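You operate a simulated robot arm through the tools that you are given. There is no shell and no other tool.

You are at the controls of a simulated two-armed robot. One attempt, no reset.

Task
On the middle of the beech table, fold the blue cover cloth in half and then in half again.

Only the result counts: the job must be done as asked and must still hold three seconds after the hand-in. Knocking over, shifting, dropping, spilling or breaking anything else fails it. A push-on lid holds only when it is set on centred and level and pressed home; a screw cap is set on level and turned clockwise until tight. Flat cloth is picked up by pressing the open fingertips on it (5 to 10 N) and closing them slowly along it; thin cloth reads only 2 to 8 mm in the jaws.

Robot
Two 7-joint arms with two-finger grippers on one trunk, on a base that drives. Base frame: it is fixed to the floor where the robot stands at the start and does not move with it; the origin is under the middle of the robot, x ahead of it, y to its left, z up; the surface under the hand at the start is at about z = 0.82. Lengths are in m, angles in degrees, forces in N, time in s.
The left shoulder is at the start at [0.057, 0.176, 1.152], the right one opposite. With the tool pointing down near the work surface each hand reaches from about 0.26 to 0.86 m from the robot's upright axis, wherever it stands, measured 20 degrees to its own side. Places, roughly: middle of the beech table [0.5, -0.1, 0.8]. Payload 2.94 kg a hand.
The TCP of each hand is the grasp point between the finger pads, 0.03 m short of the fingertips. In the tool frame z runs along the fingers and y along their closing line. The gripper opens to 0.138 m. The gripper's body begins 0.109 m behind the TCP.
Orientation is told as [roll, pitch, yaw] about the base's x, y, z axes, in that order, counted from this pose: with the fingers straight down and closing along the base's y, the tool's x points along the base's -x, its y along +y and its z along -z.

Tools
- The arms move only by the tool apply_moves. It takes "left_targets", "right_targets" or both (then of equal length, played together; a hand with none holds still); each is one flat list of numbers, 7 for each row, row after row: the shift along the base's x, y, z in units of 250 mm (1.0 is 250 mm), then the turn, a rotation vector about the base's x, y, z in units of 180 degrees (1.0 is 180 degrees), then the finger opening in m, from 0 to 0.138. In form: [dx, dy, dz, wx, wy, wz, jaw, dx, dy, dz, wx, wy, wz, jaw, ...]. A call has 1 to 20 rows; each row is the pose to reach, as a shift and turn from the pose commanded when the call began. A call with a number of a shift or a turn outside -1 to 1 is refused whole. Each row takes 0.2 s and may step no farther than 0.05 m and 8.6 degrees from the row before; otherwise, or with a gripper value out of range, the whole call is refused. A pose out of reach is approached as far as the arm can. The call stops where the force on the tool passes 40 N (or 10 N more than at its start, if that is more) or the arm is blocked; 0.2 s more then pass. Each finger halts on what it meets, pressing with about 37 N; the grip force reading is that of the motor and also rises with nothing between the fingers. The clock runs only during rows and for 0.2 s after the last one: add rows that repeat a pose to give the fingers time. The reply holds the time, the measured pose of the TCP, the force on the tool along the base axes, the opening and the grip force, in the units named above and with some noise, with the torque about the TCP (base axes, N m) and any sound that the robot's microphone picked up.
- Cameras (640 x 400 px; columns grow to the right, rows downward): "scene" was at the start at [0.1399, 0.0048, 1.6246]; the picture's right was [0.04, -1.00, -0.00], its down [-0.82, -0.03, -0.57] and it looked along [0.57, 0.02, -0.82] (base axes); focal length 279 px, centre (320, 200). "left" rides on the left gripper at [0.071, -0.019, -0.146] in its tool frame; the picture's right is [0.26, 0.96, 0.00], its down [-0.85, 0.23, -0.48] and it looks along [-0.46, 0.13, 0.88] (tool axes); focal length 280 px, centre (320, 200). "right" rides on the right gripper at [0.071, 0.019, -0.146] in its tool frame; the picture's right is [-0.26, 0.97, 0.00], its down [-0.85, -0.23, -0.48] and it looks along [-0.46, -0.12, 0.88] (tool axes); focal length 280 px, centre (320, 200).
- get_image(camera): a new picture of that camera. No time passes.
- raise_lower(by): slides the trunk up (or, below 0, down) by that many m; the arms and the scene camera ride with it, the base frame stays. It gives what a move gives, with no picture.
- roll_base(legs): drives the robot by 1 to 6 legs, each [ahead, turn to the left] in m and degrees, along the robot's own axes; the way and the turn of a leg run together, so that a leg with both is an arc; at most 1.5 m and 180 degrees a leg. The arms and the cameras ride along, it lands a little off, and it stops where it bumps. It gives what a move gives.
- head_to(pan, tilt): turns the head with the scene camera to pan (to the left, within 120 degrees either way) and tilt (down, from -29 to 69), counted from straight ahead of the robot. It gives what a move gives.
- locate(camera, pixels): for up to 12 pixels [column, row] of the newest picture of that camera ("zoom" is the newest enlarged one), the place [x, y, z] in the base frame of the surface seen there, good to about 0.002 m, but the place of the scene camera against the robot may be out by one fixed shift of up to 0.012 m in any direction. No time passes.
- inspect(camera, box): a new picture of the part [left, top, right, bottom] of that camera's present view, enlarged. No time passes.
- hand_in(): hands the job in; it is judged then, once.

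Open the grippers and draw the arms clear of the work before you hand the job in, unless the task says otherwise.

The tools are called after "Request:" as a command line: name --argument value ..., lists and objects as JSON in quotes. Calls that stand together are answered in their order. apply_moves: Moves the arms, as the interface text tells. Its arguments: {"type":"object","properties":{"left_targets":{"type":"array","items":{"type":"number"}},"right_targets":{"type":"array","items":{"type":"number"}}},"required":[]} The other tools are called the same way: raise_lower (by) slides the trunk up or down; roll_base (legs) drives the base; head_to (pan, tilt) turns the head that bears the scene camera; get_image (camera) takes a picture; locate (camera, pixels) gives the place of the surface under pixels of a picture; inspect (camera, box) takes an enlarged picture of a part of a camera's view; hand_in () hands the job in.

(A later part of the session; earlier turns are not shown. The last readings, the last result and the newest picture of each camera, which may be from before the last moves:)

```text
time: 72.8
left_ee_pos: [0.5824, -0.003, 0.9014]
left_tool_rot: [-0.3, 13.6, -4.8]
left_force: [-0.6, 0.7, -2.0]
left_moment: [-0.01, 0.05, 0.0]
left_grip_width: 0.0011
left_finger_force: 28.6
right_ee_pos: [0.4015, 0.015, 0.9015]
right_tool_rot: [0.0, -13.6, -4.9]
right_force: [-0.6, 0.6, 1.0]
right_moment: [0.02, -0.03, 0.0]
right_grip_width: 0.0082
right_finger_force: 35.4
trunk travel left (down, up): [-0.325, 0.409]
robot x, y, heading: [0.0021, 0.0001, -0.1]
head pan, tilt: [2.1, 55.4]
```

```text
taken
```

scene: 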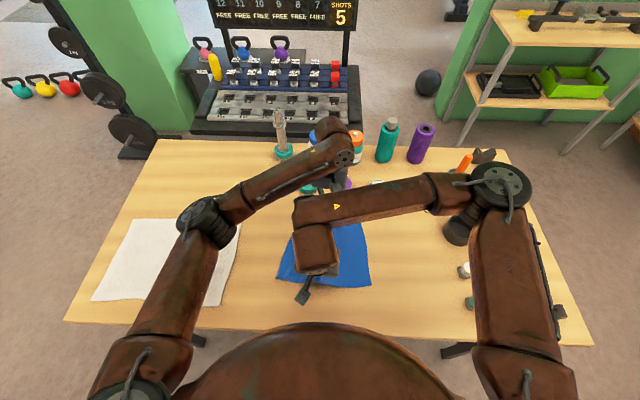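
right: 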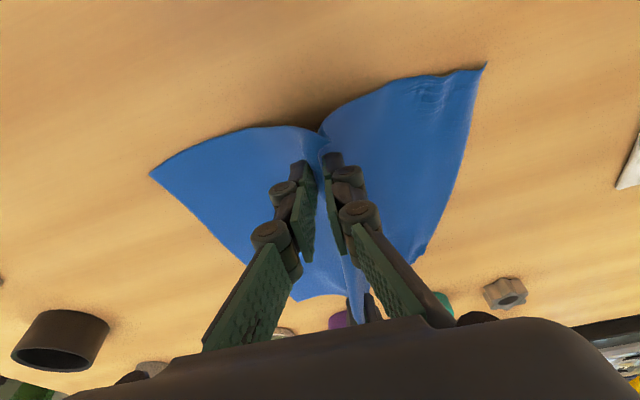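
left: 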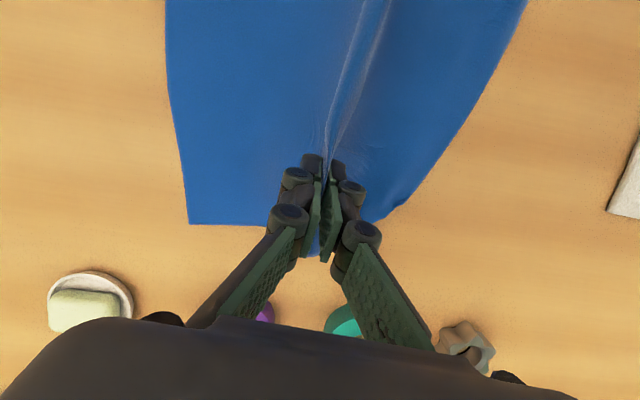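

Both hands are holding the midline and the halves hang nicely. Continue lifting slowly another ~10 cm so both halves hang free.

Request:
apply_moves --left_targets '[0, 0, 0.04, 0, 0, 0, 0.002, 0, 0, 0.08, 0, 0, 0, 0.002, 0, 0, 0.12, 0, 0, 0, 0.002, 0, 0, 0.16, 0, 0, 0, 0.002, 0, 0, 0.2, 0, 0, 0, 0.002, 0, 0, 0.24, 0, 0, 0, 0.002, 0, 0, 0.28, 0, 0, 0, 0.002]' --right_targets '[0, 0, 0.04, 0, 0, 0, 0, 0, 0, 0.08, 0, 0, 0, 0, 0, 0, 0.12, 0, 0, 0, 0, 0, 0, 0.16, 0, 0, 0, 0, 0, 0, 0.2, 0, 0, 0, 0, 0, 0, 0.24, 0, 0, 0, 0, 0, 0, 0.28, 0, 0, 0, 0]'

Request:
get_image --camera "left"

Request:
get_image --camera "right"

Request:
get_image --camera "scene"

```text
time: 74.4
left_ee_pos: [0.5826, -0.0024, 0.9712]
left_tool_rot: [-0.2, 13.6, -4.8]
left_force: [-0.1, 0.3, 0.3]
left_moment: [0.05, -0.01, -0.03]
left_grip_width: 0.0044
left_finger_force: 30.3
right_ee_pos: [0.4016, 0.0149, 0.9703]
right_tool_rot: [-0.1, -13.6, -5.0]
right_force: [-0.3, -0.4, 0.6]
right_moment: [0.04, -0.02, 0.0]
right_grip_width: 0.0081
right_finger_force: 36.0
trunk travel left (down, up): [-0.325, 0.409]
robot x, y, heading: [0.0023, 0.0001, -0.1]
head pan, tilt: [2.1, 55.4]
```

```text
taken
```

left: 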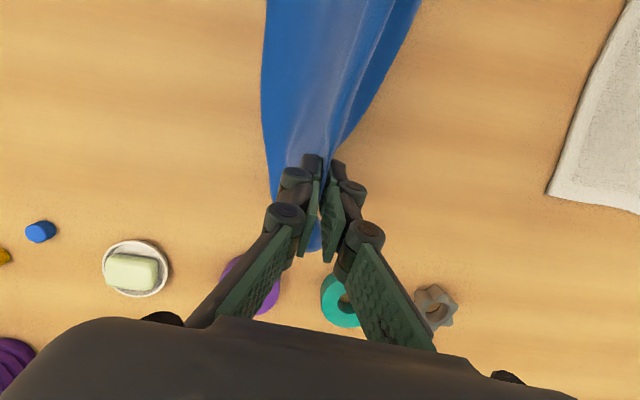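

```text
taken
```

right: 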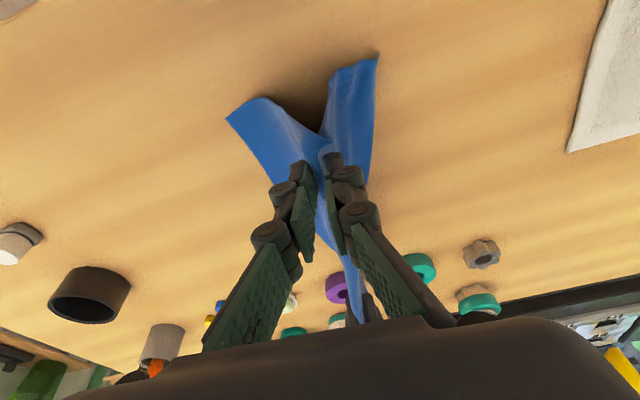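

```text
taken
```

scene: 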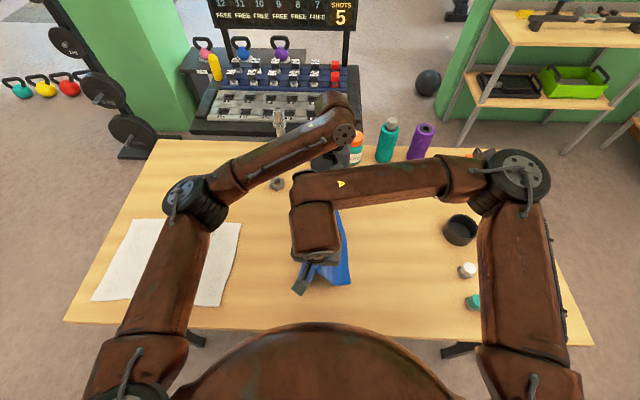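

Good — halves nearly hang free. I'll lift ~4.5 cm more and check the hanging cloth.

Request:
apply_moves --left_targets '[0, 0, 0.04, 0, 0, 0, 0.002, 0, 0, 0.08, 0, 0, 0, 0.002, 0, 0, 0.12, 0, 0, 0, 0.002, 0, 0, 0.16, 0, 0, 0, 0.002, 0, 0, 0.18, 0, 0, 0, 0.002, 0, 0, 0.18, 0, 0, 0, 0.002]' --right_targets '[0, 0, 0.04, 0, 0, 0, 0, 0, 0, 0.08, 0, 0, 0, 0, 0, 0, 0.12, 0, 0, 0, 0, 0, 0, 0.16, 0, 0, 0, 0, 0, 0, 0.18, 0, 0, 0, 0, 0, 0, 0.18, 0, 0, 0, 0]'

Request:
get_image --camera "left"

Request:
get_image --camera "right"

Request:
inspect --camera "scene" --box '[250, 180, 420, 310]'

```text
time: 75.8
left_ee_pos: [0.5837, -0.0037, 1.0159]
left_tool_rot: [-0.2, 13.5, -4.8]
left_force: [0.1, -0.3, -0.4]
left_moment: [-0.02, 0.01, 0.0]
left_grip_width: 0.0054
left_finger_force: 31.6
right_ee_pos: [0.4014, 0.0137, 1.0154]
right_tool_rot: [-0.1, -13.6, -4.9]
right_force: [0.7, 0.3, -0.8]
right_moment: [0.01, 0.02, 0.01]
right_grip_width: 0.0079
right_finger_force: 35.8
trunk travel left (down, up): [-0.325, 0.409]
robot x, y, heading: [0.0012, -0.0003, -0.2]
head pan, tilt: [2.1, 55.4]
```

```text
taken
```

left: 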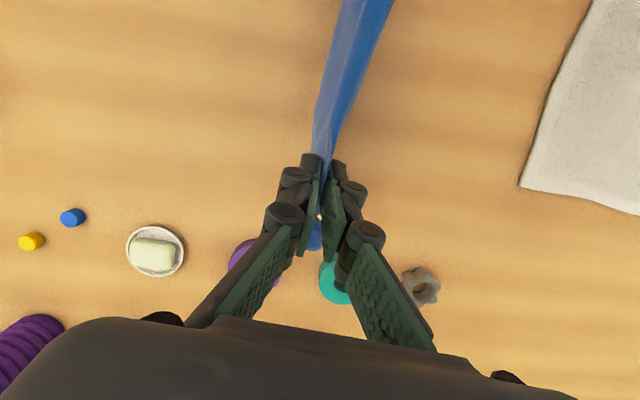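

```text
taken
```

right: 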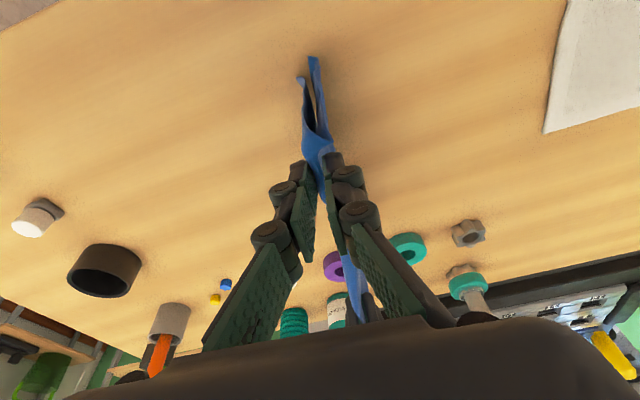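

```text
3.08 times, centred on (335, 245) of scene
```

zoom: 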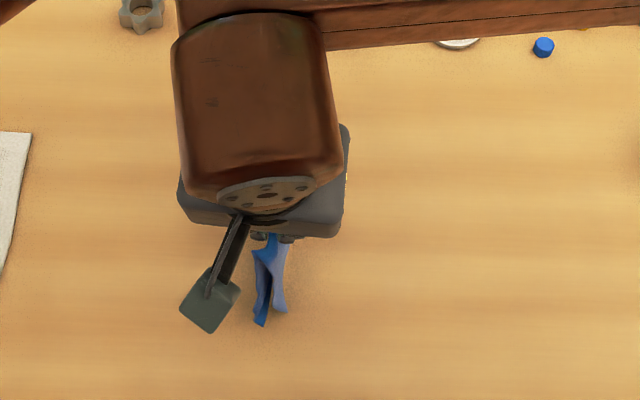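

Both halves hang together. I'll measure the lower corners' heights in the right camera.

Request:
inspect --camera "right" --box '[240, 30, 400, 180]'

Request:
locate --camera "right" --pixels '[[315, 60], [318, 70], [301, 80], [303, 90], [310, 130], [320, 100], [325, 150]]'

```text
2.67 times, centred on (320, 105) of right
```

zoom: 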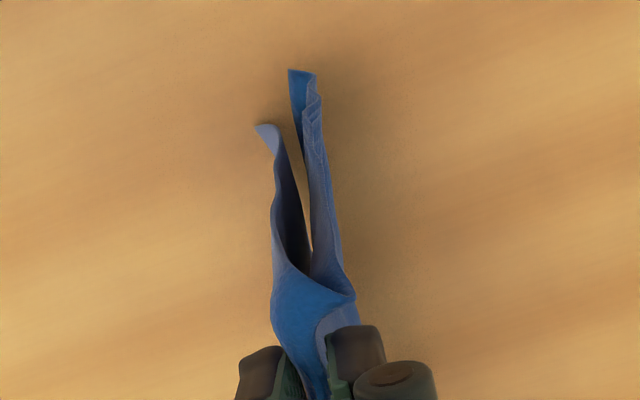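

```text
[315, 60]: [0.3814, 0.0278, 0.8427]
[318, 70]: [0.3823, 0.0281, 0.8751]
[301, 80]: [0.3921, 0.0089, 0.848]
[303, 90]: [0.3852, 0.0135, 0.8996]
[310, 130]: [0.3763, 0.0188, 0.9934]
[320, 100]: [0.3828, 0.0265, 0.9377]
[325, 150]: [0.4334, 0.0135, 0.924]
```

Lower corners are at z≈0.845 (about 2 cm above the table), nearly level with each other. I'll now lay the folded cloth down by moving to −y while descending, tilting the palms slightly to −y; first half now.

Request:
apply_moves --left_targets '[0, -0.016, -0.04, 0, 0, 0, 0.002, 0, -0.04, -0.08, 0, 0, 0, 0.002, 0, -0.076, -0.12, 0.011, 0, 0, 0.002, 0, -0.12, -0.164, 0.022, 0, 0, 0.002, 0, -0.172, -0.213, 0.033, 0, 0, 0.002, 0, -0.231, -0.262, 0.05, 0, 0, 0.002]' --right_targets '[0, -0.016, -0.04, 0, 0, 0, 0, 0, -0.04, -0.08, 0, 0, 0, 0, 0, -0.076, -0.12, 0.011, 0, 0, 0, 0, -0.12, -0.164, 0.022, 0, 0, 0, 0, -0.172, -0.213, 0.033, 0, 0, 0, 0, -0.231, -0.262, 0.05, 0, 0, 0]'

Request:
get_image --camera "right"

Request:
get_image --camera "left"

Request:
get_image --camera "scene"

```text
time: 77.2
left_ee_pos: [0.5823, -0.0632, 0.9496]
left_tool_rot: [9.2, 14.1, -2.7]
left_force: [-0.4, 0.6, 1.0]
left_moment: [0.04, 0.0, -0.03]
left_grip_width: 0.0049
left_finger_force: 30.7
right_ee_pos: [0.4029, -0.0463, 0.9501]
right_tool_rot: [9.3, -12.7, -7.0]
right_force: [-0.5, -3.6, 13.0]
right_moment: [-0.2, -0.01, -0.02]
right_grip_width: 0.0
right_finger_force: 26.3
trunk travel left (down, up): [-0.325, 0.409]
robot x, y, heading: [0.0012, 0.0015, 0.1]
head pan, tilt: [2.1, 55.4]
```

```text
taken
```

right: 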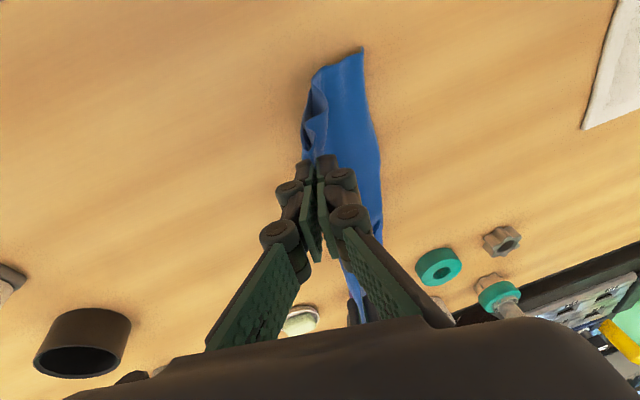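

```text
taken
```

left: 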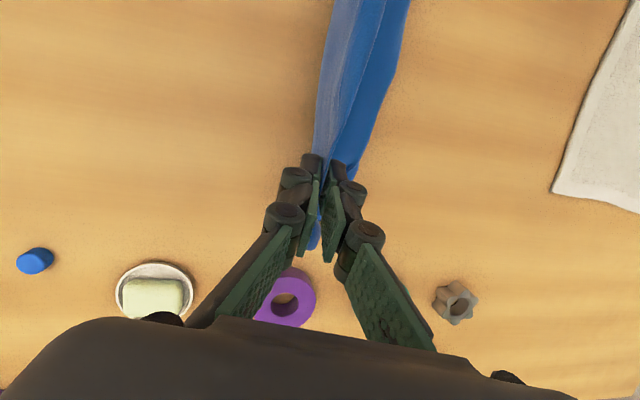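

```text
taken
```

scene: 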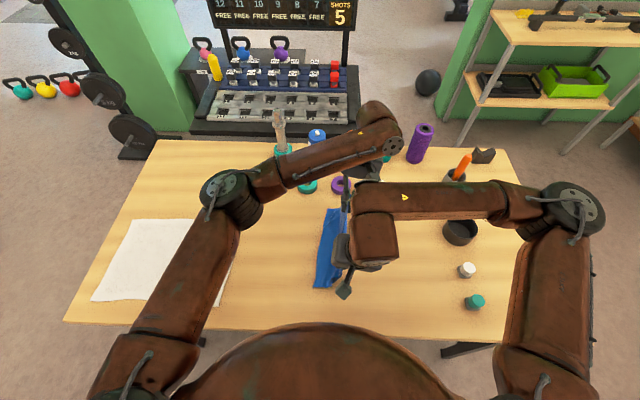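

The right hand now reads 0.0 with odd force; I'll zoom in to check whether its cloth slipped.

Request:
inspect --camera "right" --box '[240, 30, 420, 220]'

Request:
inspect --camera "scene" --box '[280, 170, 420, 310]'

Request:
locate --camera "right" --pixels '[[360, 55], [340, 80], [318, 75], [310, 100], [306, 130], [318, 140], [335, 150], [350, 120], [370, 150]]'

```text
2.11 times, centred on (330, 125) of right
```

zoom: 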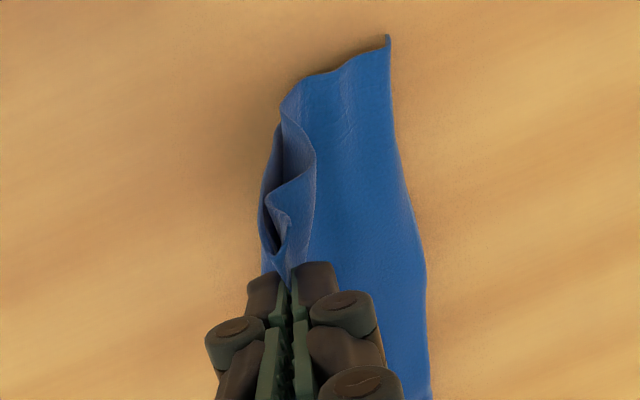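

```text
2.86 times, centred on (350, 240) of scene
```

zoom: 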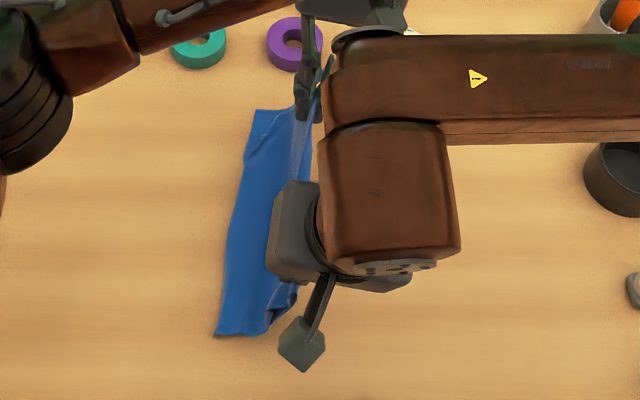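

```text
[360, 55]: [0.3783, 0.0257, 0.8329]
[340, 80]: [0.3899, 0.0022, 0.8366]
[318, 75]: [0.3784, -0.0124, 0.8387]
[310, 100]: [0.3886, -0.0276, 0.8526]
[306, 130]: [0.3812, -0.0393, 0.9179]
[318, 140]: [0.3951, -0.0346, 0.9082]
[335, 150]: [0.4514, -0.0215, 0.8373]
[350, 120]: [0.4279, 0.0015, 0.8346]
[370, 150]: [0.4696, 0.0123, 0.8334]
```

Cloth is laying out as intended (free edges at y≈+0.03 on the table); the right still holds it at its finger corner. I'll continue the laying path down to the table.

Request:
apply_moves --left_targets '[0, -0.058, -0.053, 0.017, 0, 0, 0.002, 0, -0.116, -0.106, 0.033, 0, 0, 0.002, 0, -0.174, -0.16, 0.05, 0, 0, 0.002, 0, -0.228, -0.21, 0.067, 0, 0, 0.002, 0, -0.28, -0.26, 0.078, 0, 0, 0.002]' --right_targets '[0, -0.058, -0.053, 0.017, 0, 0, 0, 0, -0.116, -0.106, 0.033, 0, 0, 0, 0, -0.174, -0.16, 0.05, 0, 0, 0, 0, -0.228, -0.21, 0.067, 0, 0, 0, 0, -0.28, -0.26, 0.078, 0, 0, 0]'

Request:
get_image --camera "right"

Request:
get_image --camera "left"

Request:
get_image --camera "scene"

```text
time: 78.4
left_ee_pos: [0.5757, -0.1233, 0.8882]
left_tool_rot: [23.6, 14.3, 0.8]
left_force: [-0.5, 0.2, -1.4]
left_moment: [-0.03, -0.05, -0.05]
left_grip_width: 0.005
left_finger_force: 32.1
left hand out of reach, approached as far as the arm can: row 5
right_ee_pos: [0.4005, -0.1142, 0.8853]
right_tool_rot: [23.3, -10.5, -9.8]
right_force: [1.2, 0.1, -1.0]
right_moment: [0.04, -0.03, 0.03]
right_grip_width: 0.0067
right_finger_force: 31.3
trunk travel left (down, up): [-0.325, 0.409]
robot x, y, heading: [-0.0019, -0.0002, 0.2]
head pan, tilt: [2.1, 55.4]
```

```text
taken
```

right: 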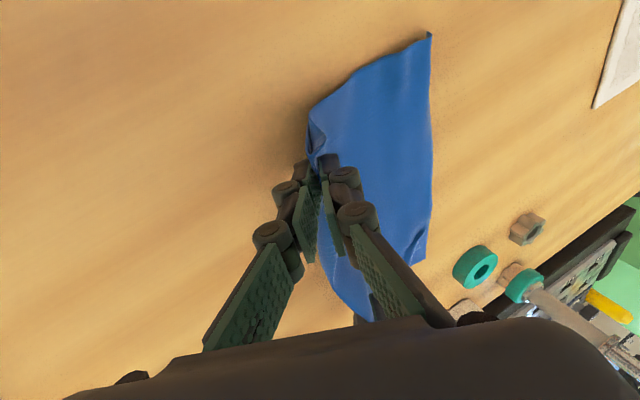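

```text
taken
```

left: 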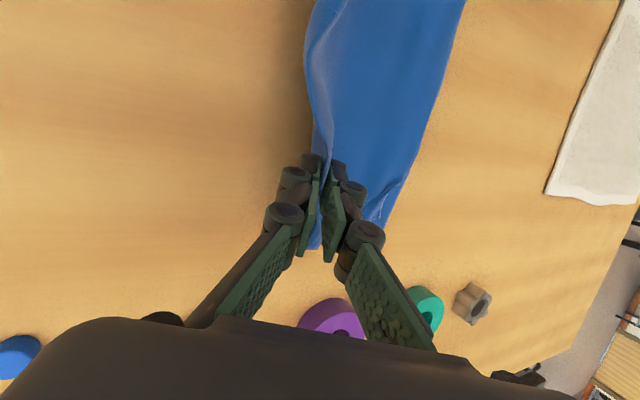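

```text
taken
```

scene: 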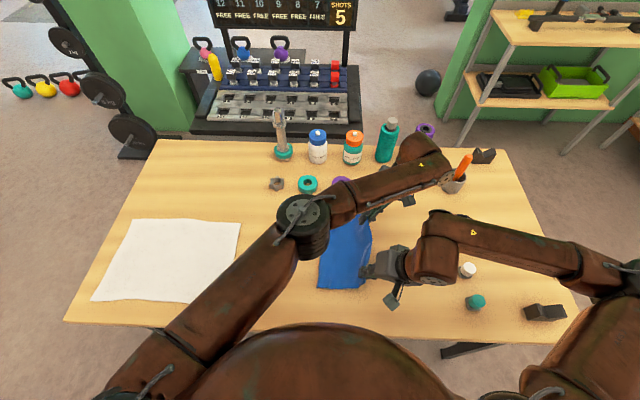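

Both hold well (6.7 / 5.0 mm). The left reached its reach limit because of the palm tilt, so I'll reduce its tilt while lowering both to the table.

Request:
apply_moves --left_targets '[0, -0.025, -0.025, -0.02, 0, 0, 0.002, 0, -0.055, -0.055, -0.042, 0, 0, 0.002, 0, -0.09, -0.09, -0.065, 0, 0, 0.002, 0, -0.118, -0.12, -0.085, 0, 0, 0.002]' --right_targets '[0, -0.03, -0.028, 0, 0, 0, 0, 0, -0.06, -0.056, 0, 0, 0, 0, 0, -0.09, -0.084, 0, 0, 0, 0, 0, -0.115, -0.108, 0, 0, 0, 0]'

Request:
get_image --camera "right"

Request:
get_image --camera "left"

Request:
get_image --camera "scene"

```text
time: 79.4
left_ee_pos: [0.5766, -0.1521, 0.8579]
left_tool_rot: [7.6, 14.1, -2.8]
left_force: [0.7, -0.5, 3.1]
left_moment: [0.04, 0.0, -0.02]
left_grip_width: 0.0008
left_finger_force: 29.4
right_ee_pos: [0.4019, -0.1443, 0.8587]
right_tool_rot: [23.2, -10.5, -9.9]
right_force: [0.6, 0.9, -1.6]
right_moment: [-0.03, 0.02, -0.03]
right_grip_width: 0.0018
right_finger_force: 27.4
trunk travel left (down, up): [-0.325, 0.409]
robot x, y, heading: [0.002, 0.0003, -0.0]
head pan, tilt: [2.1, 55.4]
```

```text
taken
```

right: 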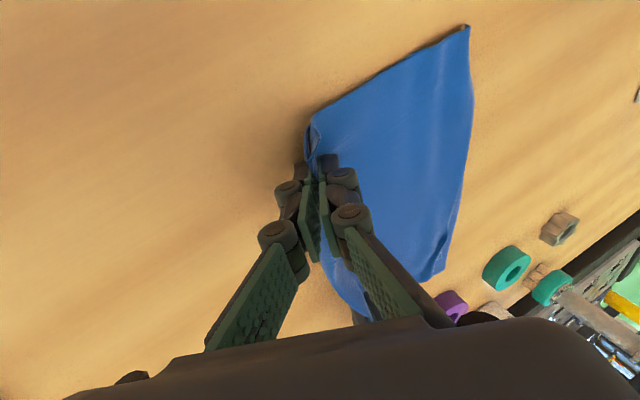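

```text
taken
```

left: 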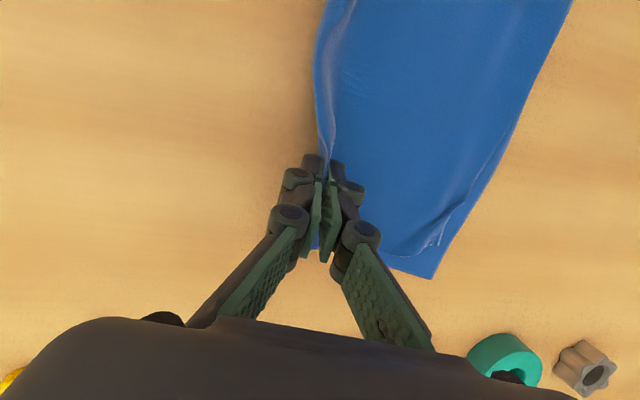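

```text
taken
```

scene: 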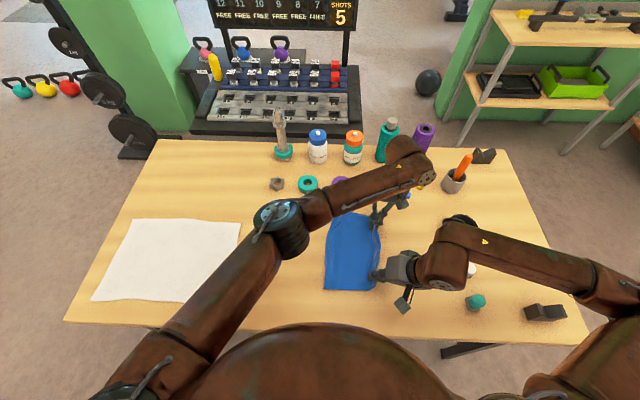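

The cloth is laid out folded in half, fold line under the hands at y≈−0.15. I'll open both jaws gently and lift clear.

Request:
apply_moves --left_targets '[0, 0, 0, 0, 0, 0, 0.006, 0, 0, 0.002, 0, 0, 0, 0.012, 0, 0, 0.006, 0, 0, 0, 0.018, 0, 0, 0.02, 0, 0, 0, 0.024, 0, 0, 0.05, 0, 0, 0, 0.03, 0, 0, 0.1, 0, 0, 0, 0.03, 0, 0, 0.18, 0, 0, 0, 0.03]' --right_targets '[0, 0, 0, 0, 0, 0, 0.006, 0, 0, 0.002, 0, 0, 0, 0.012, 0, -0.002, 0.006, 0, 0, 0, 0.018, 0, -0.01, 0.02, 0, 0, 0, 0.024, 0, -0.03, 0.05, 0, 0, 0, 0.03, 0, -0.06, 0.1, 0, 0, 0, 0.03, 0, -0.1, 0.18, 0, 0, 0, 0.03]'

Request:
get_image --camera "right"

Request:
get_image --camera "left"

Request:
get_image --camera "scene"

```text
time: 81.0
left_ee_pos: [0.575, -0.1532, 0.9031]
left_tool_rot: [7.8, 14.1, -2.9]
left_force: [0.3, 0.4, -0.1]
left_moment: [-0.02, 0.0, -0.01]
left_grip_width: 0.0298
left_finger_force: 0.1
right_ee_pos: [0.4011, -0.1678, 0.9038]
right_tool_rot: [23.4, -10.5, -9.8]
right_force: [0.3, 0.6, 0.2]
right_moment: [0.0, -0.02, 0.0]
right_grip_width: 0.0297
right_finger_force: 0.1
trunk travel left (down, up): [-0.325, 0.409]
robot x, y, heading: [0.0005, -0.0018, 0.0]
head pan, tilt: [2.1, 55.4]
```

```text
taken
```

right: 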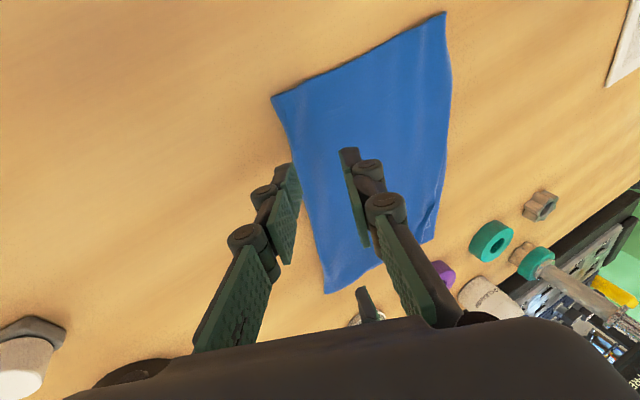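

```text
taken
```

left: 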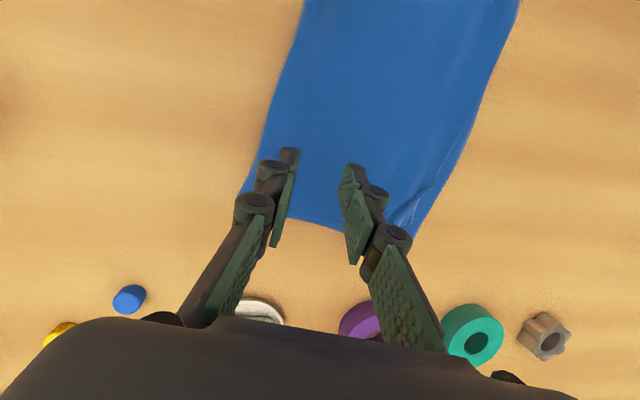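

```text
taken
```

scene: 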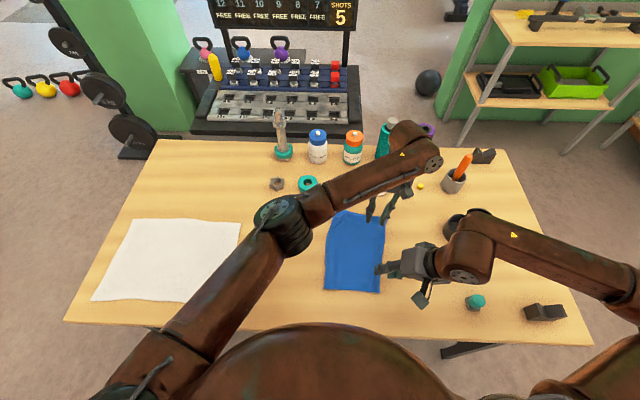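

Excellent: a neat half fold. I'll raise and spread the hands to get a clear view of the folded rectangle.

Request:
apply_moves --left_targets '[0, 0.06, 0.1, 0, 0, 0, 0.05, 0, 0.14, 0.2, -0.01, 0, 0, 0.05, 0, 0.28, 0.3, -0.025, -0.015, 0, 0.05, 0, 0.42, 0.36, -0.04, -0.03, 0, 0.05, 0, 0.56, 0.4, -0.042, -0.05, 0, 0.05, 0, 0.7, 0.4, -0.042, -0.07, 0, 0.05, 0, 0.84, 0.4, -0.042, -0.078, 0, 0.05, 0, 0.95, 0.4, -0.042, -0.078, 0, 0.05]' --right_targets '[0, -0.03, 0.1, 0, 0, 0, 0.05, 0, -0.06, 0.2, -0.02, 0, 0, 0.05, 0, -0.09, 0.3, -0.05, 0.015, 0, 0.05, 0, -0.12, 0.36, -0.08, 0.03, 0, 0.05, 0, -0.15, 0.4, -0.11, 0.045, 0.01, 0.05, 0, -0.18, 0.4, -0.13, 0.058, 0.02, 0.05, 0, -0.2, 0.4, -0.13, 0.058, 0.025, 0.05, 0, -0.2, 0.4, -0.13, 0.058, 0.025, 0.05]'

Request:
get_image --camera "scene"

Request:
inspect --camera "scene" --box '[280, 190, 430, 310]'

```text
time: 82.8
left_ee_pos: [0.5772, 0.0871, 1.0039]
left_tool_rot: [1.0, -0.4, -3.6]
left_force: [-1.0, 0.9, 0.3]
left_moment: [0.0, 0.0, -0.01]
left_grip_width: 0.0501
left_finger_force: 0.0
right_ee_pos: [0.4033, -0.2164, 1.0042]
right_tool_rot: [-1.2, -2.5, -2.4]
right_force: [-0.2, 0.6, -0.6]
right_moment: [-0.02, 0.03, -0.02]
right_grip_width: 0.0502
right_finger_force: 0.1
trunk travel left (down, up): [-0.325, 0.409]
robot x, y, heading: [0.0025, 0.0018, 0.1]
head pan, tilt: [2.1, 55.4]
```

```text
taken
```

scene: 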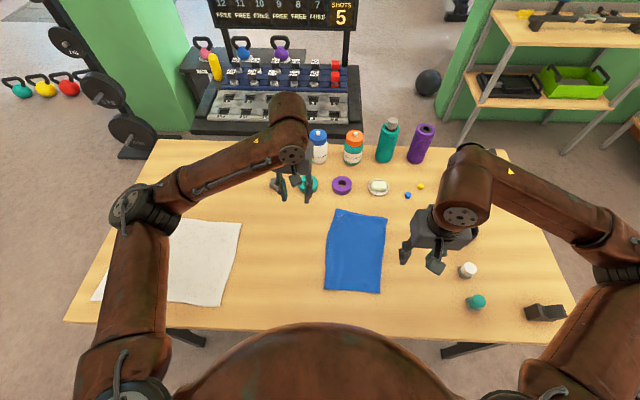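

```text
3.33 times, centred on (355, 250) of scene
```

zoom: 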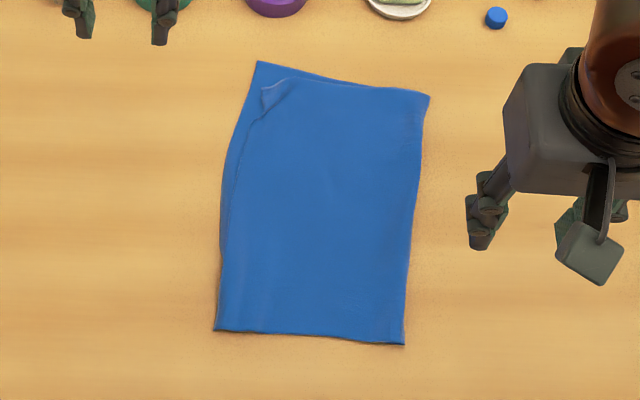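

A neat half fold, only the top layer's far-left corner is ~1.5 cm short. I'll locate the rectangle's corners for the second fold.

Request:
locate --camera "zoom" --pixels '[[259, 64], [427, 97], [402, 342], [217, 328], [264, 92], [225, 200], [413, 220], [310, 333], [340, 83], [310, 200], [420, 160], [220, 270]]'

Request:
inspect --camera "scene" --box '[315, 200, 395, 260]'

```text
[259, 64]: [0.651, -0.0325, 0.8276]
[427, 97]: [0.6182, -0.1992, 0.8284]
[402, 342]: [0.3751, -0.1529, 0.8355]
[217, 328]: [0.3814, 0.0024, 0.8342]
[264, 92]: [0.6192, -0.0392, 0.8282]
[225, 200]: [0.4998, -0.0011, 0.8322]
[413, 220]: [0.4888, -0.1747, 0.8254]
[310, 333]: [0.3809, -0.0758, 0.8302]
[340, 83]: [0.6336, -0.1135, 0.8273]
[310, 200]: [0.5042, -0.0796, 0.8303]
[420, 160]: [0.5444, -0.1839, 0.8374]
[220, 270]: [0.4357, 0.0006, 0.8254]
```

```text
6.67 times, centred on (355, 230) of scene
```

zoom: 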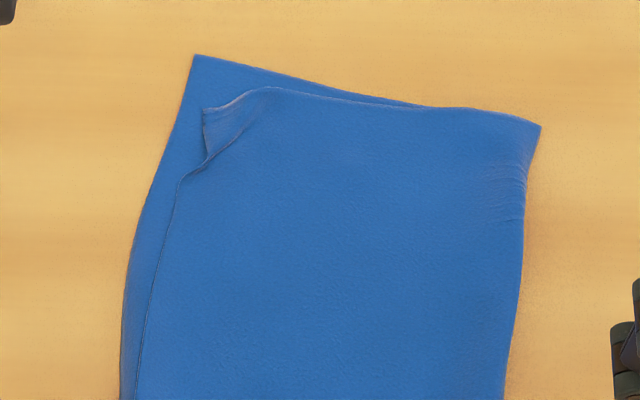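

Second fold plan: grip the clean near edge (both layers) with both hands closing along x, and carry it over to the far edge. First I yaw the hands ~90° outward (left −, right +) at safe height.

Request:
apply_moves --left_targets '[0, 0, 0, 0, 0, -0.041, 0.05, 0, 0, 0, 0, 0, -0.082, 0.05, 0, 0, 0, 0, 0, -0.123, 0.05, 0, 0, 0, 0, 0, -0.164, 0.05, 0, 0, 0, 0, 0, -0.205, 0.05, 0, 0, 0, 0, 0, -0.246, 0.05, 0, 0, 0, 0, 0, -0.287, 0.05, 0, 0, 0, 0, 0, -0.328, 0.05, 0, 0, 0, 0, 0, -0.369, 0.05, 0, 0, 0, 0, 0, -0.41, 0.05, 0, 0, 0, 0, 0, -0.451, 0.05, 0, 0, 0, 0, 0, -0.491, 0.05]' --right_targets '[0, 0, 0, 0, 0, 0.042, 0.05, 0, 0, 0, 0, 0, 0.084, 0.05, 0, 0, 0, 0, 0, 0.126, 0.05, 0, 0, 0, 0, 0, 0.168, 0.05, 0, 0, 0, 0, 0, 0.21, 0.05, 0, 0, 0, 0, 0, 0.252, 0.05, 0, 0, 0, 0, 0, 0.294, 0.05, 0, 0, 0, 0, 0, 0.336, 0.05, 0, 0, 0, 0, 0, 0.378, 0.05, 0, 0, 0, 0, 0, 0.42, 0.05, 0, 0, 0, 0, 0, 0.462, 0.05, 0, 0, 0, 0, 0, 0.502, 0.05]'

Request:
get_image --camera "scene"

```text
time: 85.4
left_ee_pos: [0.575, 0.0879, 1.0025]
left_tool_rot: [1.0, -0.6, -92.2]
left_force: [-0.4, 1.0, 0.5]
left_moment: [-0.18, 0.0, -0.01]
left_grip_width: 0.0502
left_finger_force: 0.1
right_ee_pos: [0.3318, -0.1577, 1.0111]
right_tool_rot: [-1.8, -2.0, 81.5]
right_force: [-0.8, 0.3, 0.0]
right_moment: [-0.16, -0.01, -0.03]
right_grip_width: 0.0501
right_finger_force: 0.0
right hand out of reach, approached as far as the arm can: row 9, 10, 11, 12
trunk travel left (down, up): [-0.325, 0.409]
robot x, y, heading: [-0.0019, 0.0023, 0.0]
head pan, tilt: [2.1, 55.4]
```

```text
taken
```

scene: 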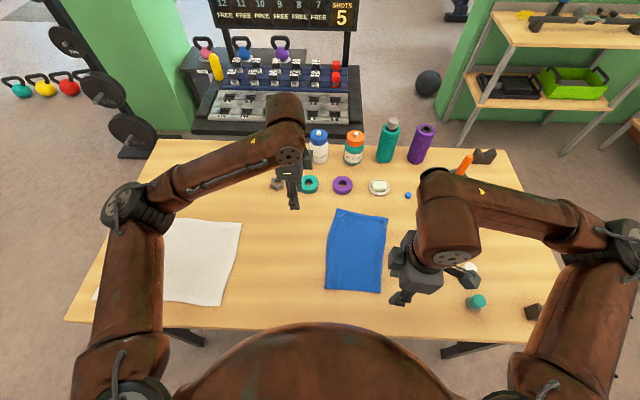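

Left yawed fine, but the right ran out of reach at this close distance. I'll back the robot up by 0.12 m to give both arms more room.

Request:
roll_base --legs '[[-0.12, 0]]'

Request:
get_image --camera "scene"

```text
time: 86.6
left_ee_pos: [0.4826, 0.084, 0.9919]
left_tool_rot: [-0.5, -0.4, -92.1]
left_force: [-0.7, 0.5, 1.1]
left_moment: [0.0, -0.15, 0.04]
left_grip_width: 0.05
left_finger_force: 0.1
right_ee_pos: [0.2396, -0.1624, 1.0049]
right_tool_rot: [-0.2, -1.9, 81.2]
right_force: [-1.4, 0.4, 0.6]
right_moment: [0.04, -0.14, -0.02]
right_grip_width: 0.0499
right_finger_force: 0.2
trunk travel left (down, up): [-0.325, 0.409]
robot x, y, heading: [-0.1242, 0.0009, 0.1]
head pan, tilt: [2.1, 55.4]
```

```text
taken
```

scene: 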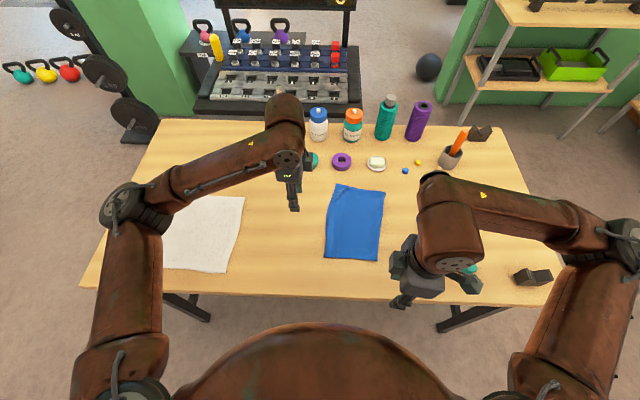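

Now backed up 12 cm. I'll move the right hand forward to a comfortable place with yaw ≈88° and check that it is reachable.

Request:
apply_moves --right_targets '[0.13, -0.02, 0, 0, 0, 0.006, 0.05, 0.27, -0.05, 0, 0, 0, 0.012, 0.05, 0.41, -0.08, 0, 0, 0, 0.018, 0.05, 0.55, -0.12, 0, 0, 0, 0.024, 0.05, 0.69, -0.14, 0, 0, 0, 0.03, 0.05, 0.8, -0.16, 0, 0, 0, 0.036, 0.05]'

Request:
get_image --camera "scene"

Request:
inspect --camera "scene" --box '[290, 160, 430, 280]'

```text
time: 87.2
left_ee_pos: [0.4285, 0.1005, 1.0202]
left_tool_rot: [2.4, 0.1, -88.8]
left_force: [1.0, 0.5, -0.1]
left_moment: [-0.11, 0.06, -0.03]
left_grip_width: 0.0502
left_finger_force: 0.1
right_ee_pos: [0.2033, -0.1655, 1.0249]
right_tool_rot: [-2.5, -2.1, 83.9]
right_force: [-0.3, -0.4, 1.1]
right_moment: [-0.08, 0.05, 0.02]
right_grip_width: 0.05
right_finger_force: 0.1
right hand out of reach, approached as far as the arm can: row 1, 2
trunk travel left (down, up): [-0.325, 0.409]
robot x, y, heading: [-0.1188, 0.0018, 0.4]
head pan, tilt: [2.1, 55.4]
stopped in row 2 (left hand): the arm was blocked; the commanded pose is now the measured one
```

```text
taken
```

scene: 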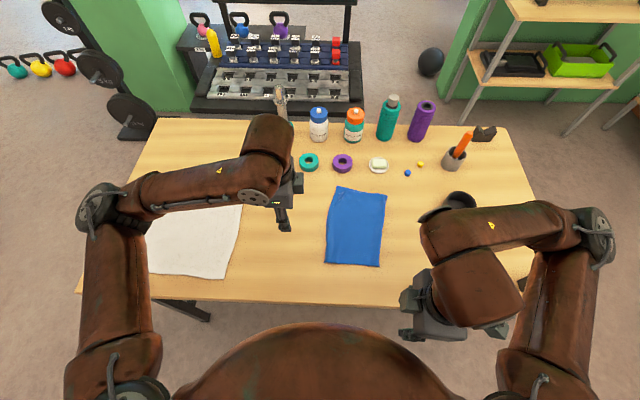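

```text
3.33 times, centred on (360, 220) of scene
```

zoom: 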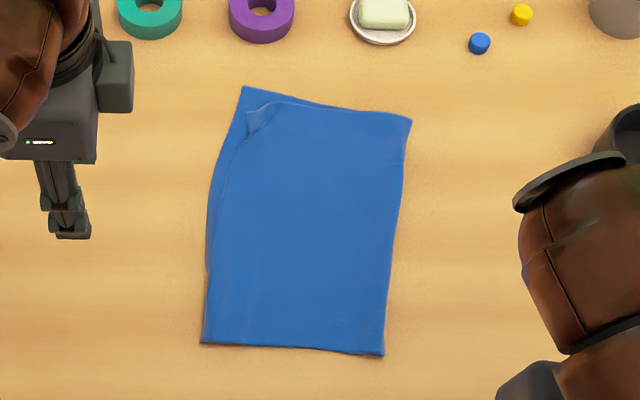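

The call stopped early while the arms were still settling. I'll move the right hand forward again, first reducing its yaw, then re-yawing when farther out.

Request:
apply_moves --right_targets '[0.05, 0, 0, 0, 0, -0.03, 0.05, 0.15, 0, 0, 0, 0, -0.06, 0.05, 0.27, 0, 0, 0, 0, -0.09, 0.05, 0.4, 0, 0, 0, 0, -0.12, 0.05, 0.53, -0.02, 0, 0, 0, -0.12, 0.05, 0.66, -0.04, 0, 0, 0, -0.12, 0.05, 0.79, -0.06, 0, 0, 0, -0.12, 0.05, 0.9, -0.08, 0, 0, 0, -0.12, 0.05]'

```text
time: 87.5
left_ee_pos: [0.3448, 0.1042, 1.0463]
left_tool_rot: [7.6, 0.1, -88.7]
left_force: [1.3, -0.8, -1.1]
left_moment: [-0.02, 0.32, -0.03]
left_grip_width: 0.0501
left_finger_force: 0.0
right_ee_pos: [0.1454, -0.1562, 1.0484]
right_tool_rot: [-4.5, -3.3, 78.9]
right_force: [2.2, 1.1, -0.7]
right_moment: [-0.06, 0.29, 0.02]
right_grip_width: 0.0499
right_finger_force: 0.0
trunk travel left (down, up): [-0.325, 0.409]
robot x, y, heading: [-0.1213, 0.0008, -0.0]
head pan, tilt: [2.1, 55.4]
stopped in row 1 (left hand): the arm was blocked; the commanded pose is now the measured one
```

Both hands are drifting backward after the base move. I'll issue a brief hold for both arms to see whether it settles.

Request:
apply_moves --left_targets '[0, 0, 0, 0, 0, 0, 0.05]' --right_targets '[0, 0, 0, 0, 0, 0, 0.05]'

Request:
get_image --camera "scene"

```text
time: 87.9
left_ee_pos: [0.3835, 0.0974, 1.0351]
left_tool_rot: [4.9, 0.0, -88.8]
left_force: [0.7, 0.8, 0.5]
left_moment: [0.01, 0.11, 0.01]
left_grip_width: 0.05
left_finger_force: 0.0
right_ee_pos: [0.165, -0.17, 1.0292]
right_tool_rot: [-5.1, -2.4, 81.2]
right_force: [1.1, 0.5, -0.1]
right_moment: [0.03, 0.02, 0.03]
right_grip_width: 0.05
right_finger_force: 0.0
trunk travel left (down, up): [-0.325, 0.409]
robot x, y, heading: [-0.1184, 0.0003, -0.1]
head pan, tilt: [2.1, 55.4]
```

```text
taken
```

scene: 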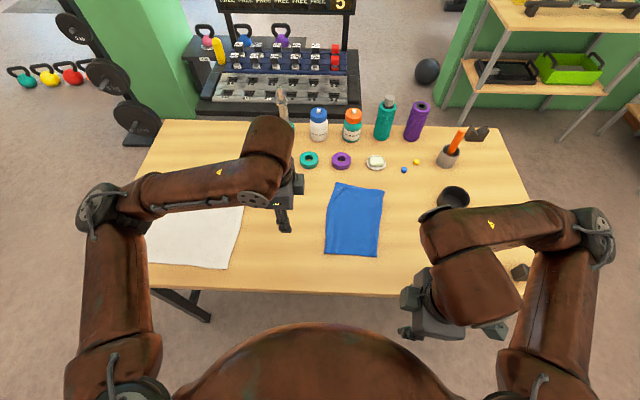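

Request:
apply_moves --left_targets '[0, 0, 0, 0, 0, 0, 0.05, 0, 0, 0, 0, 0, 0, 0.05, 0, 0, 0, 0, 0, 0, 0.05, 0, 0, 0, 0, 0, 0, 0.05]' --right_targets '[0, 0, 0, 0, 0, 0, 0.05, 0, 0, 0, 0, 0, 0, 0.05, 0, 0, 0, 0, 0, 0, 0.05, 0, 0, 0, 0, 0, 0, 0.05]'

Request:
get_image --camera "scene"

```text
time: 88.9
left_ee_pos: [0.3684, 0.0995, 1.0399]
left_tool_rot: [5.9, -0.1, -88.7]
left_force: [-0.7, 0.2, -0.7]
left_moment: [-0.01, -0.04, -0.04]
left_grip_width: 0.0498
left_finger_force: 0.0
right_ee_pos: [0.149, -0.1672, 1.0312]
right_tool_rot: [-6.0, -2.6, 81.8]
right_force: [-0.7, 1.3, -0.5]
right_moment: [0.03, -0.01, 0.0]
right_grip_width: 0.0498
right_finger_force: 0.0
trunk travel left (down, up): [-0.325, 0.409]
robot x, y, heading: [-0.1204, -0.0007, 0.1]
head pan, tilt: [2.1, 55.4]
```

```text
taken
```

scene: 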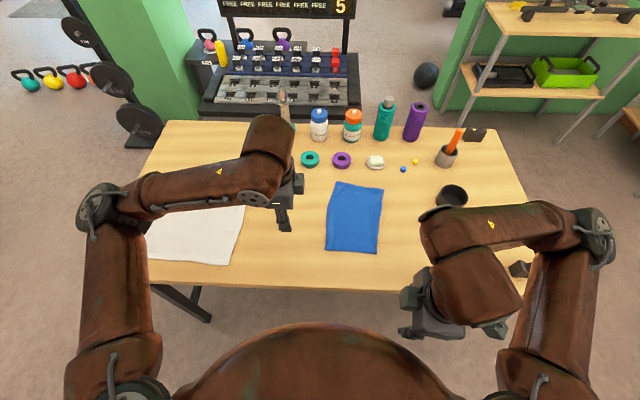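

The view seems to be changing slightly; I'll check fixed objects' positions to verify the robot's pose estimate, with another short hold.

Request:
locate --camera "scene" --pixels '[[341, 164], [310, 163], [375, 166], [382, 190], [377, 250], [328, 247], [338, 184], [320, 130]]'

Request:
apply_moves --left_targets '[0, 0, 0, 0, 0, 0, 0.05, 0, 0, 0, 0, 0, 0, 0.05]' --right_targets '[0, 0, 0, 0, 0, 0, 0.05, 0, 0, 0, 0, 0, 0, 0.05]'

Request:
get_image --camera "scene"

Request:
locate --camera "scene" --pixels '[[341, 164], [310, 163], [375, 166], [382, 190], [377, 250], [328, 247], [338, 184], [320, 130]]'

```text
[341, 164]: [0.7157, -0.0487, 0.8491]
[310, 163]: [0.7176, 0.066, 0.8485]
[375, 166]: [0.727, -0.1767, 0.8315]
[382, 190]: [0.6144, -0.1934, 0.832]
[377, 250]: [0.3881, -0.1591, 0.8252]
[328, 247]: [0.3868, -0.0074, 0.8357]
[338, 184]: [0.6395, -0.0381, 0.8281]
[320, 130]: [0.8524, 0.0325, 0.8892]
```

```text
time: 89.5
left_ee_pos: [0.3693, 0.0988, 1.0392]
left_tool_rot: [5.8, -0.1, -88.8]
left_force: [1.3, 1.1, 0.1]
left_moment: [0.0, -0.02, 0.01]
left_grip_width: 0.0501
left_finger_force: 0.1
right_ee_pos: [0.1495, -0.1697, 1.0309]
right_tool_rot: [-6.1, -2.5, 82.0]
right_force: [0.7, 0.4, -0.1]
right_moment: [0.0, -0.01, -0.01]
right_grip_width: 0.0499
right_finger_force: 0.2
trunk travel left (down, up): [-0.325, 0.409]
robot x, y, heading: [-0.1169, 0.0014, -0.0]
head pan, tilt: [2.1, 55.4]
```

```text
taken
```

scene: 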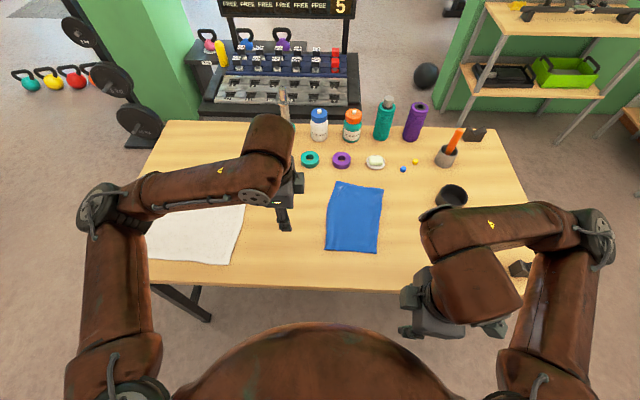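

```text
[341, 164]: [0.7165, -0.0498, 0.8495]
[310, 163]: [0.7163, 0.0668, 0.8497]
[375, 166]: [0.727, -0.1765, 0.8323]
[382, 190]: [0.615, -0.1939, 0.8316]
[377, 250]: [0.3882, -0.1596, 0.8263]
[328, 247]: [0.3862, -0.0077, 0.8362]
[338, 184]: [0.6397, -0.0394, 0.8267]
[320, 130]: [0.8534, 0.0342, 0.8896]
```

Everything has settled now and fixed objects read consistently. I'll move the right hand forward, and left too, away from the inner limits.

Request:
apply_moves --left_targets '[0.05, 0.02, 0, -0.005, 0, 0, 0.05, 0.12, 0.05, 0, -0.01, 0, 0, 0.05, 0.2, 0.08, 0, -0.015, 0, 0, 0.05, 0.28, 0.1, 0, -0.02, 0, 0, 0.05, 0.32, 0.12, 0, -0.03, 0, 0, 0.05, 0.32, 0.14, 0, -0.032, 0, 0, 0.05]' --right_targets '[0.06, 0, 0, 0, 0, 0, 0.05, 0.16, 0, 0, 0, 0, 0, 0.05, 0.28, 0, 0, 0, 0, 0, 0.05, 0.4, 0, 0, 0, 0, 0, 0.05, 0.54, 0, 0, 0, 0, 0, 0.05, 0.68, 0, 0, 0, 0, 0, 0.05]'

```text
time: 90.9
left_ee_pos: [0.4517, 0.1346, 1.0394]
left_tool_rot: [5.7, -5.8, -88.7]
left_force: [-0.4, -0.7, 0.4]
left_moment: [0.02, 0.01, -0.05]
left_grip_width: 0.0499
left_finger_force: 0.1
right_ee_pos: [0.2299, -0.1621, 1.0307]
right_tool_rot: [-6.3, -2.4, 82.3]
right_force: [0.0, 0.2, -0.6]
right_moment: [-0.02, -0.02, -0.01]
right_grip_width: 0.0499
right_finger_force: 0.1
right hand out of reach, approached as far as the arm can: row 4, 5, 6
trunk travel left (down, up): [-0.325, 0.409]
robot x, y, heading: [-0.1225, 0.0029, -0.3]
head pan, tilt: [2.1, 55.4]
```

The right arm is joint-limited at this yaw and place. I'll reduce its yaw, move it forward to about x=0.42, and then test re-yawing there; also level the left hand.

Request:
apply_moves --left_targets '[0, 0, 0, 0.008, 0.008, 0, 0.05, 0, 0, 0, 0.016, 0.016, 0, 0.05, 0, 0, 0, 0.024, 0.024, 0, 0.05, 0, 0, 0, 0.032, 0.032, 0, 0.05, 0, 0, 0, 0.032, 0.032, 0, 0.05, 0, 0, 0, 0.032, 0.032, 0, 0.05, 0, 0, 0, 0.032, 0.032, 0, 0.05, 0, 0, 0, 0.032, 0.032, 0, 0.05, 0, 0, 0, 0.032, 0.032, 0, 0.05]' --right_targets '[0, 0, 0, 0, 0, -0.04, 0.05, 0, 0, 0, 0, 0, -0.08, 0.05, 0.05, 0, 0, 0, 0, -0.12, 0.05, 0.12, 0, 0, 0, 0, -0.16, 0.05, 0.22, 0, 0, 0, 0, -0.2, 0.05, 0.34, 0, 0, 0, 0, -0.23, 0.05, 0.46, 0, 0, 0, 0, -0.23, 0.05, 0.58, 0, 0, 0, 0, -0.23, 0.05, 0.7, 0, 0, 0, 0, -0.23, 0.05]'

Request:
get_image --camera "scene"

```text
time: 92.9
left_ee_pos: [0.4496, 0.1349, 1.0382]
left_tool_rot: [0.0, 0.1, -88.5]
left_force: [0.2, 0.4, -0.4]
left_moment: [-0.01, 0.03, -0.01]
left_grip_width: 0.0499
left_finger_force: 0.0
right_ee_pos: [0.4064, -0.1619, 1.0281]
right_tool_rot: [-6.2, -2.4, 40.8]
right_force: [0.6, 0.5, 0.1]
right_moment: [-0.03, 0.02, 0.01]
right_grip_width: 0.05
right_finger_force: 0.1
trunk travel left (down, up): [-0.325, 0.409]
robot x, y, heading: [-0.1182, -0.0003, 0.1]
head pan, tilt: [2.1, 55.4]
```

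```text
taken
```

scene: 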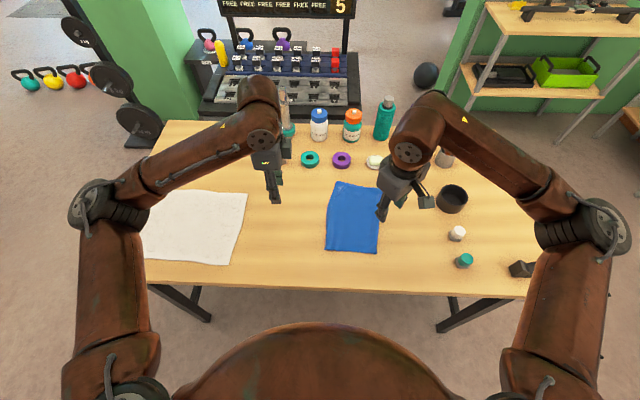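

Right is at (0.406,−0.162) with yaw 41°. I'll level it, then yaw to ~88° there.

Request:
apply_moves --right_targets '[0, 0, 0, 0.009, 0.016, 0, 0.05, 0, 0, 0, 0.0174, 0.0326, 0, 0.05]'

Request:
apply_moves --right_targets '[0, 0, 0, 0, 0, 0.037, 0.05, 0, 0, 0, 0, 0, 0.075, 0.05, 0, 0, 0, 0, 0, 0.112, 0.05, 0, 0, 0, 0, 0, 0.15, 0.05, 0, 0, 0, 0, 0, 0.187, 0.05, 0, 0, 0, 0, 0, 0.224, 0.05, 0, 0, 0, 0, 0, 0.262, 0.05]'

```text
time: 93.5
left_ee_pos: [0.4503, 0.1327, 1.0387]
left_tool_rot: [0.1, 0.1, -88.5]
left_force: [0.5, 0.0, 0.7]
left_moment: [0.01, -0.01, -0.01]
left_grip_width: 0.0499
left_finger_force: 0.0
right_ee_pos: [0.4051, -0.1614, 1.0292]
right_tool_rot: [-0.1, 0.0, 40.7]
right_force: [-0.9, -0.6, -0.5]
right_moment: [-0.02, -0.01, 0.02]
right_grip_width: 0.05
right_finger_force: 0.1
trunk travel left (down, up): [-0.325, 0.409]
robot x, y, heading: [-0.1186, -0.0013, 0.2]
head pan, tilt: [2.1, 55.4]
```

```text
time: 95.1
left_ee_pos: [0.4511, 0.1307, 1.0391]
left_tool_rot: [-0.1, 0.2, -88.5]
left_force: [0.4, -1.0, -0.2]
left_moment: [0.07, -0.01, 0.01]
left_grip_width: 0.05
left_finger_force: 0.1
right_ee_pos: [0.3077, -0.1018, 1.0307]
right_tool_rot: [-2.5, 0.0, 73.7]
right_force: [0.3, -0.8, 0.3]
right_moment: [0.08, -0.03, 0.02]
right_grip_width: 0.0499
right_finger_force: 0.0
right hand out of reach, approached as far as the arm can: row 2, 3, 4, 5, 6, 7
trunk travel left (down, up): [-0.325, 0.409]
robot x, y, heading: [-0.1194, -0.0005, 0.0]
head pan, tilt: [2.1, 55.4]
```

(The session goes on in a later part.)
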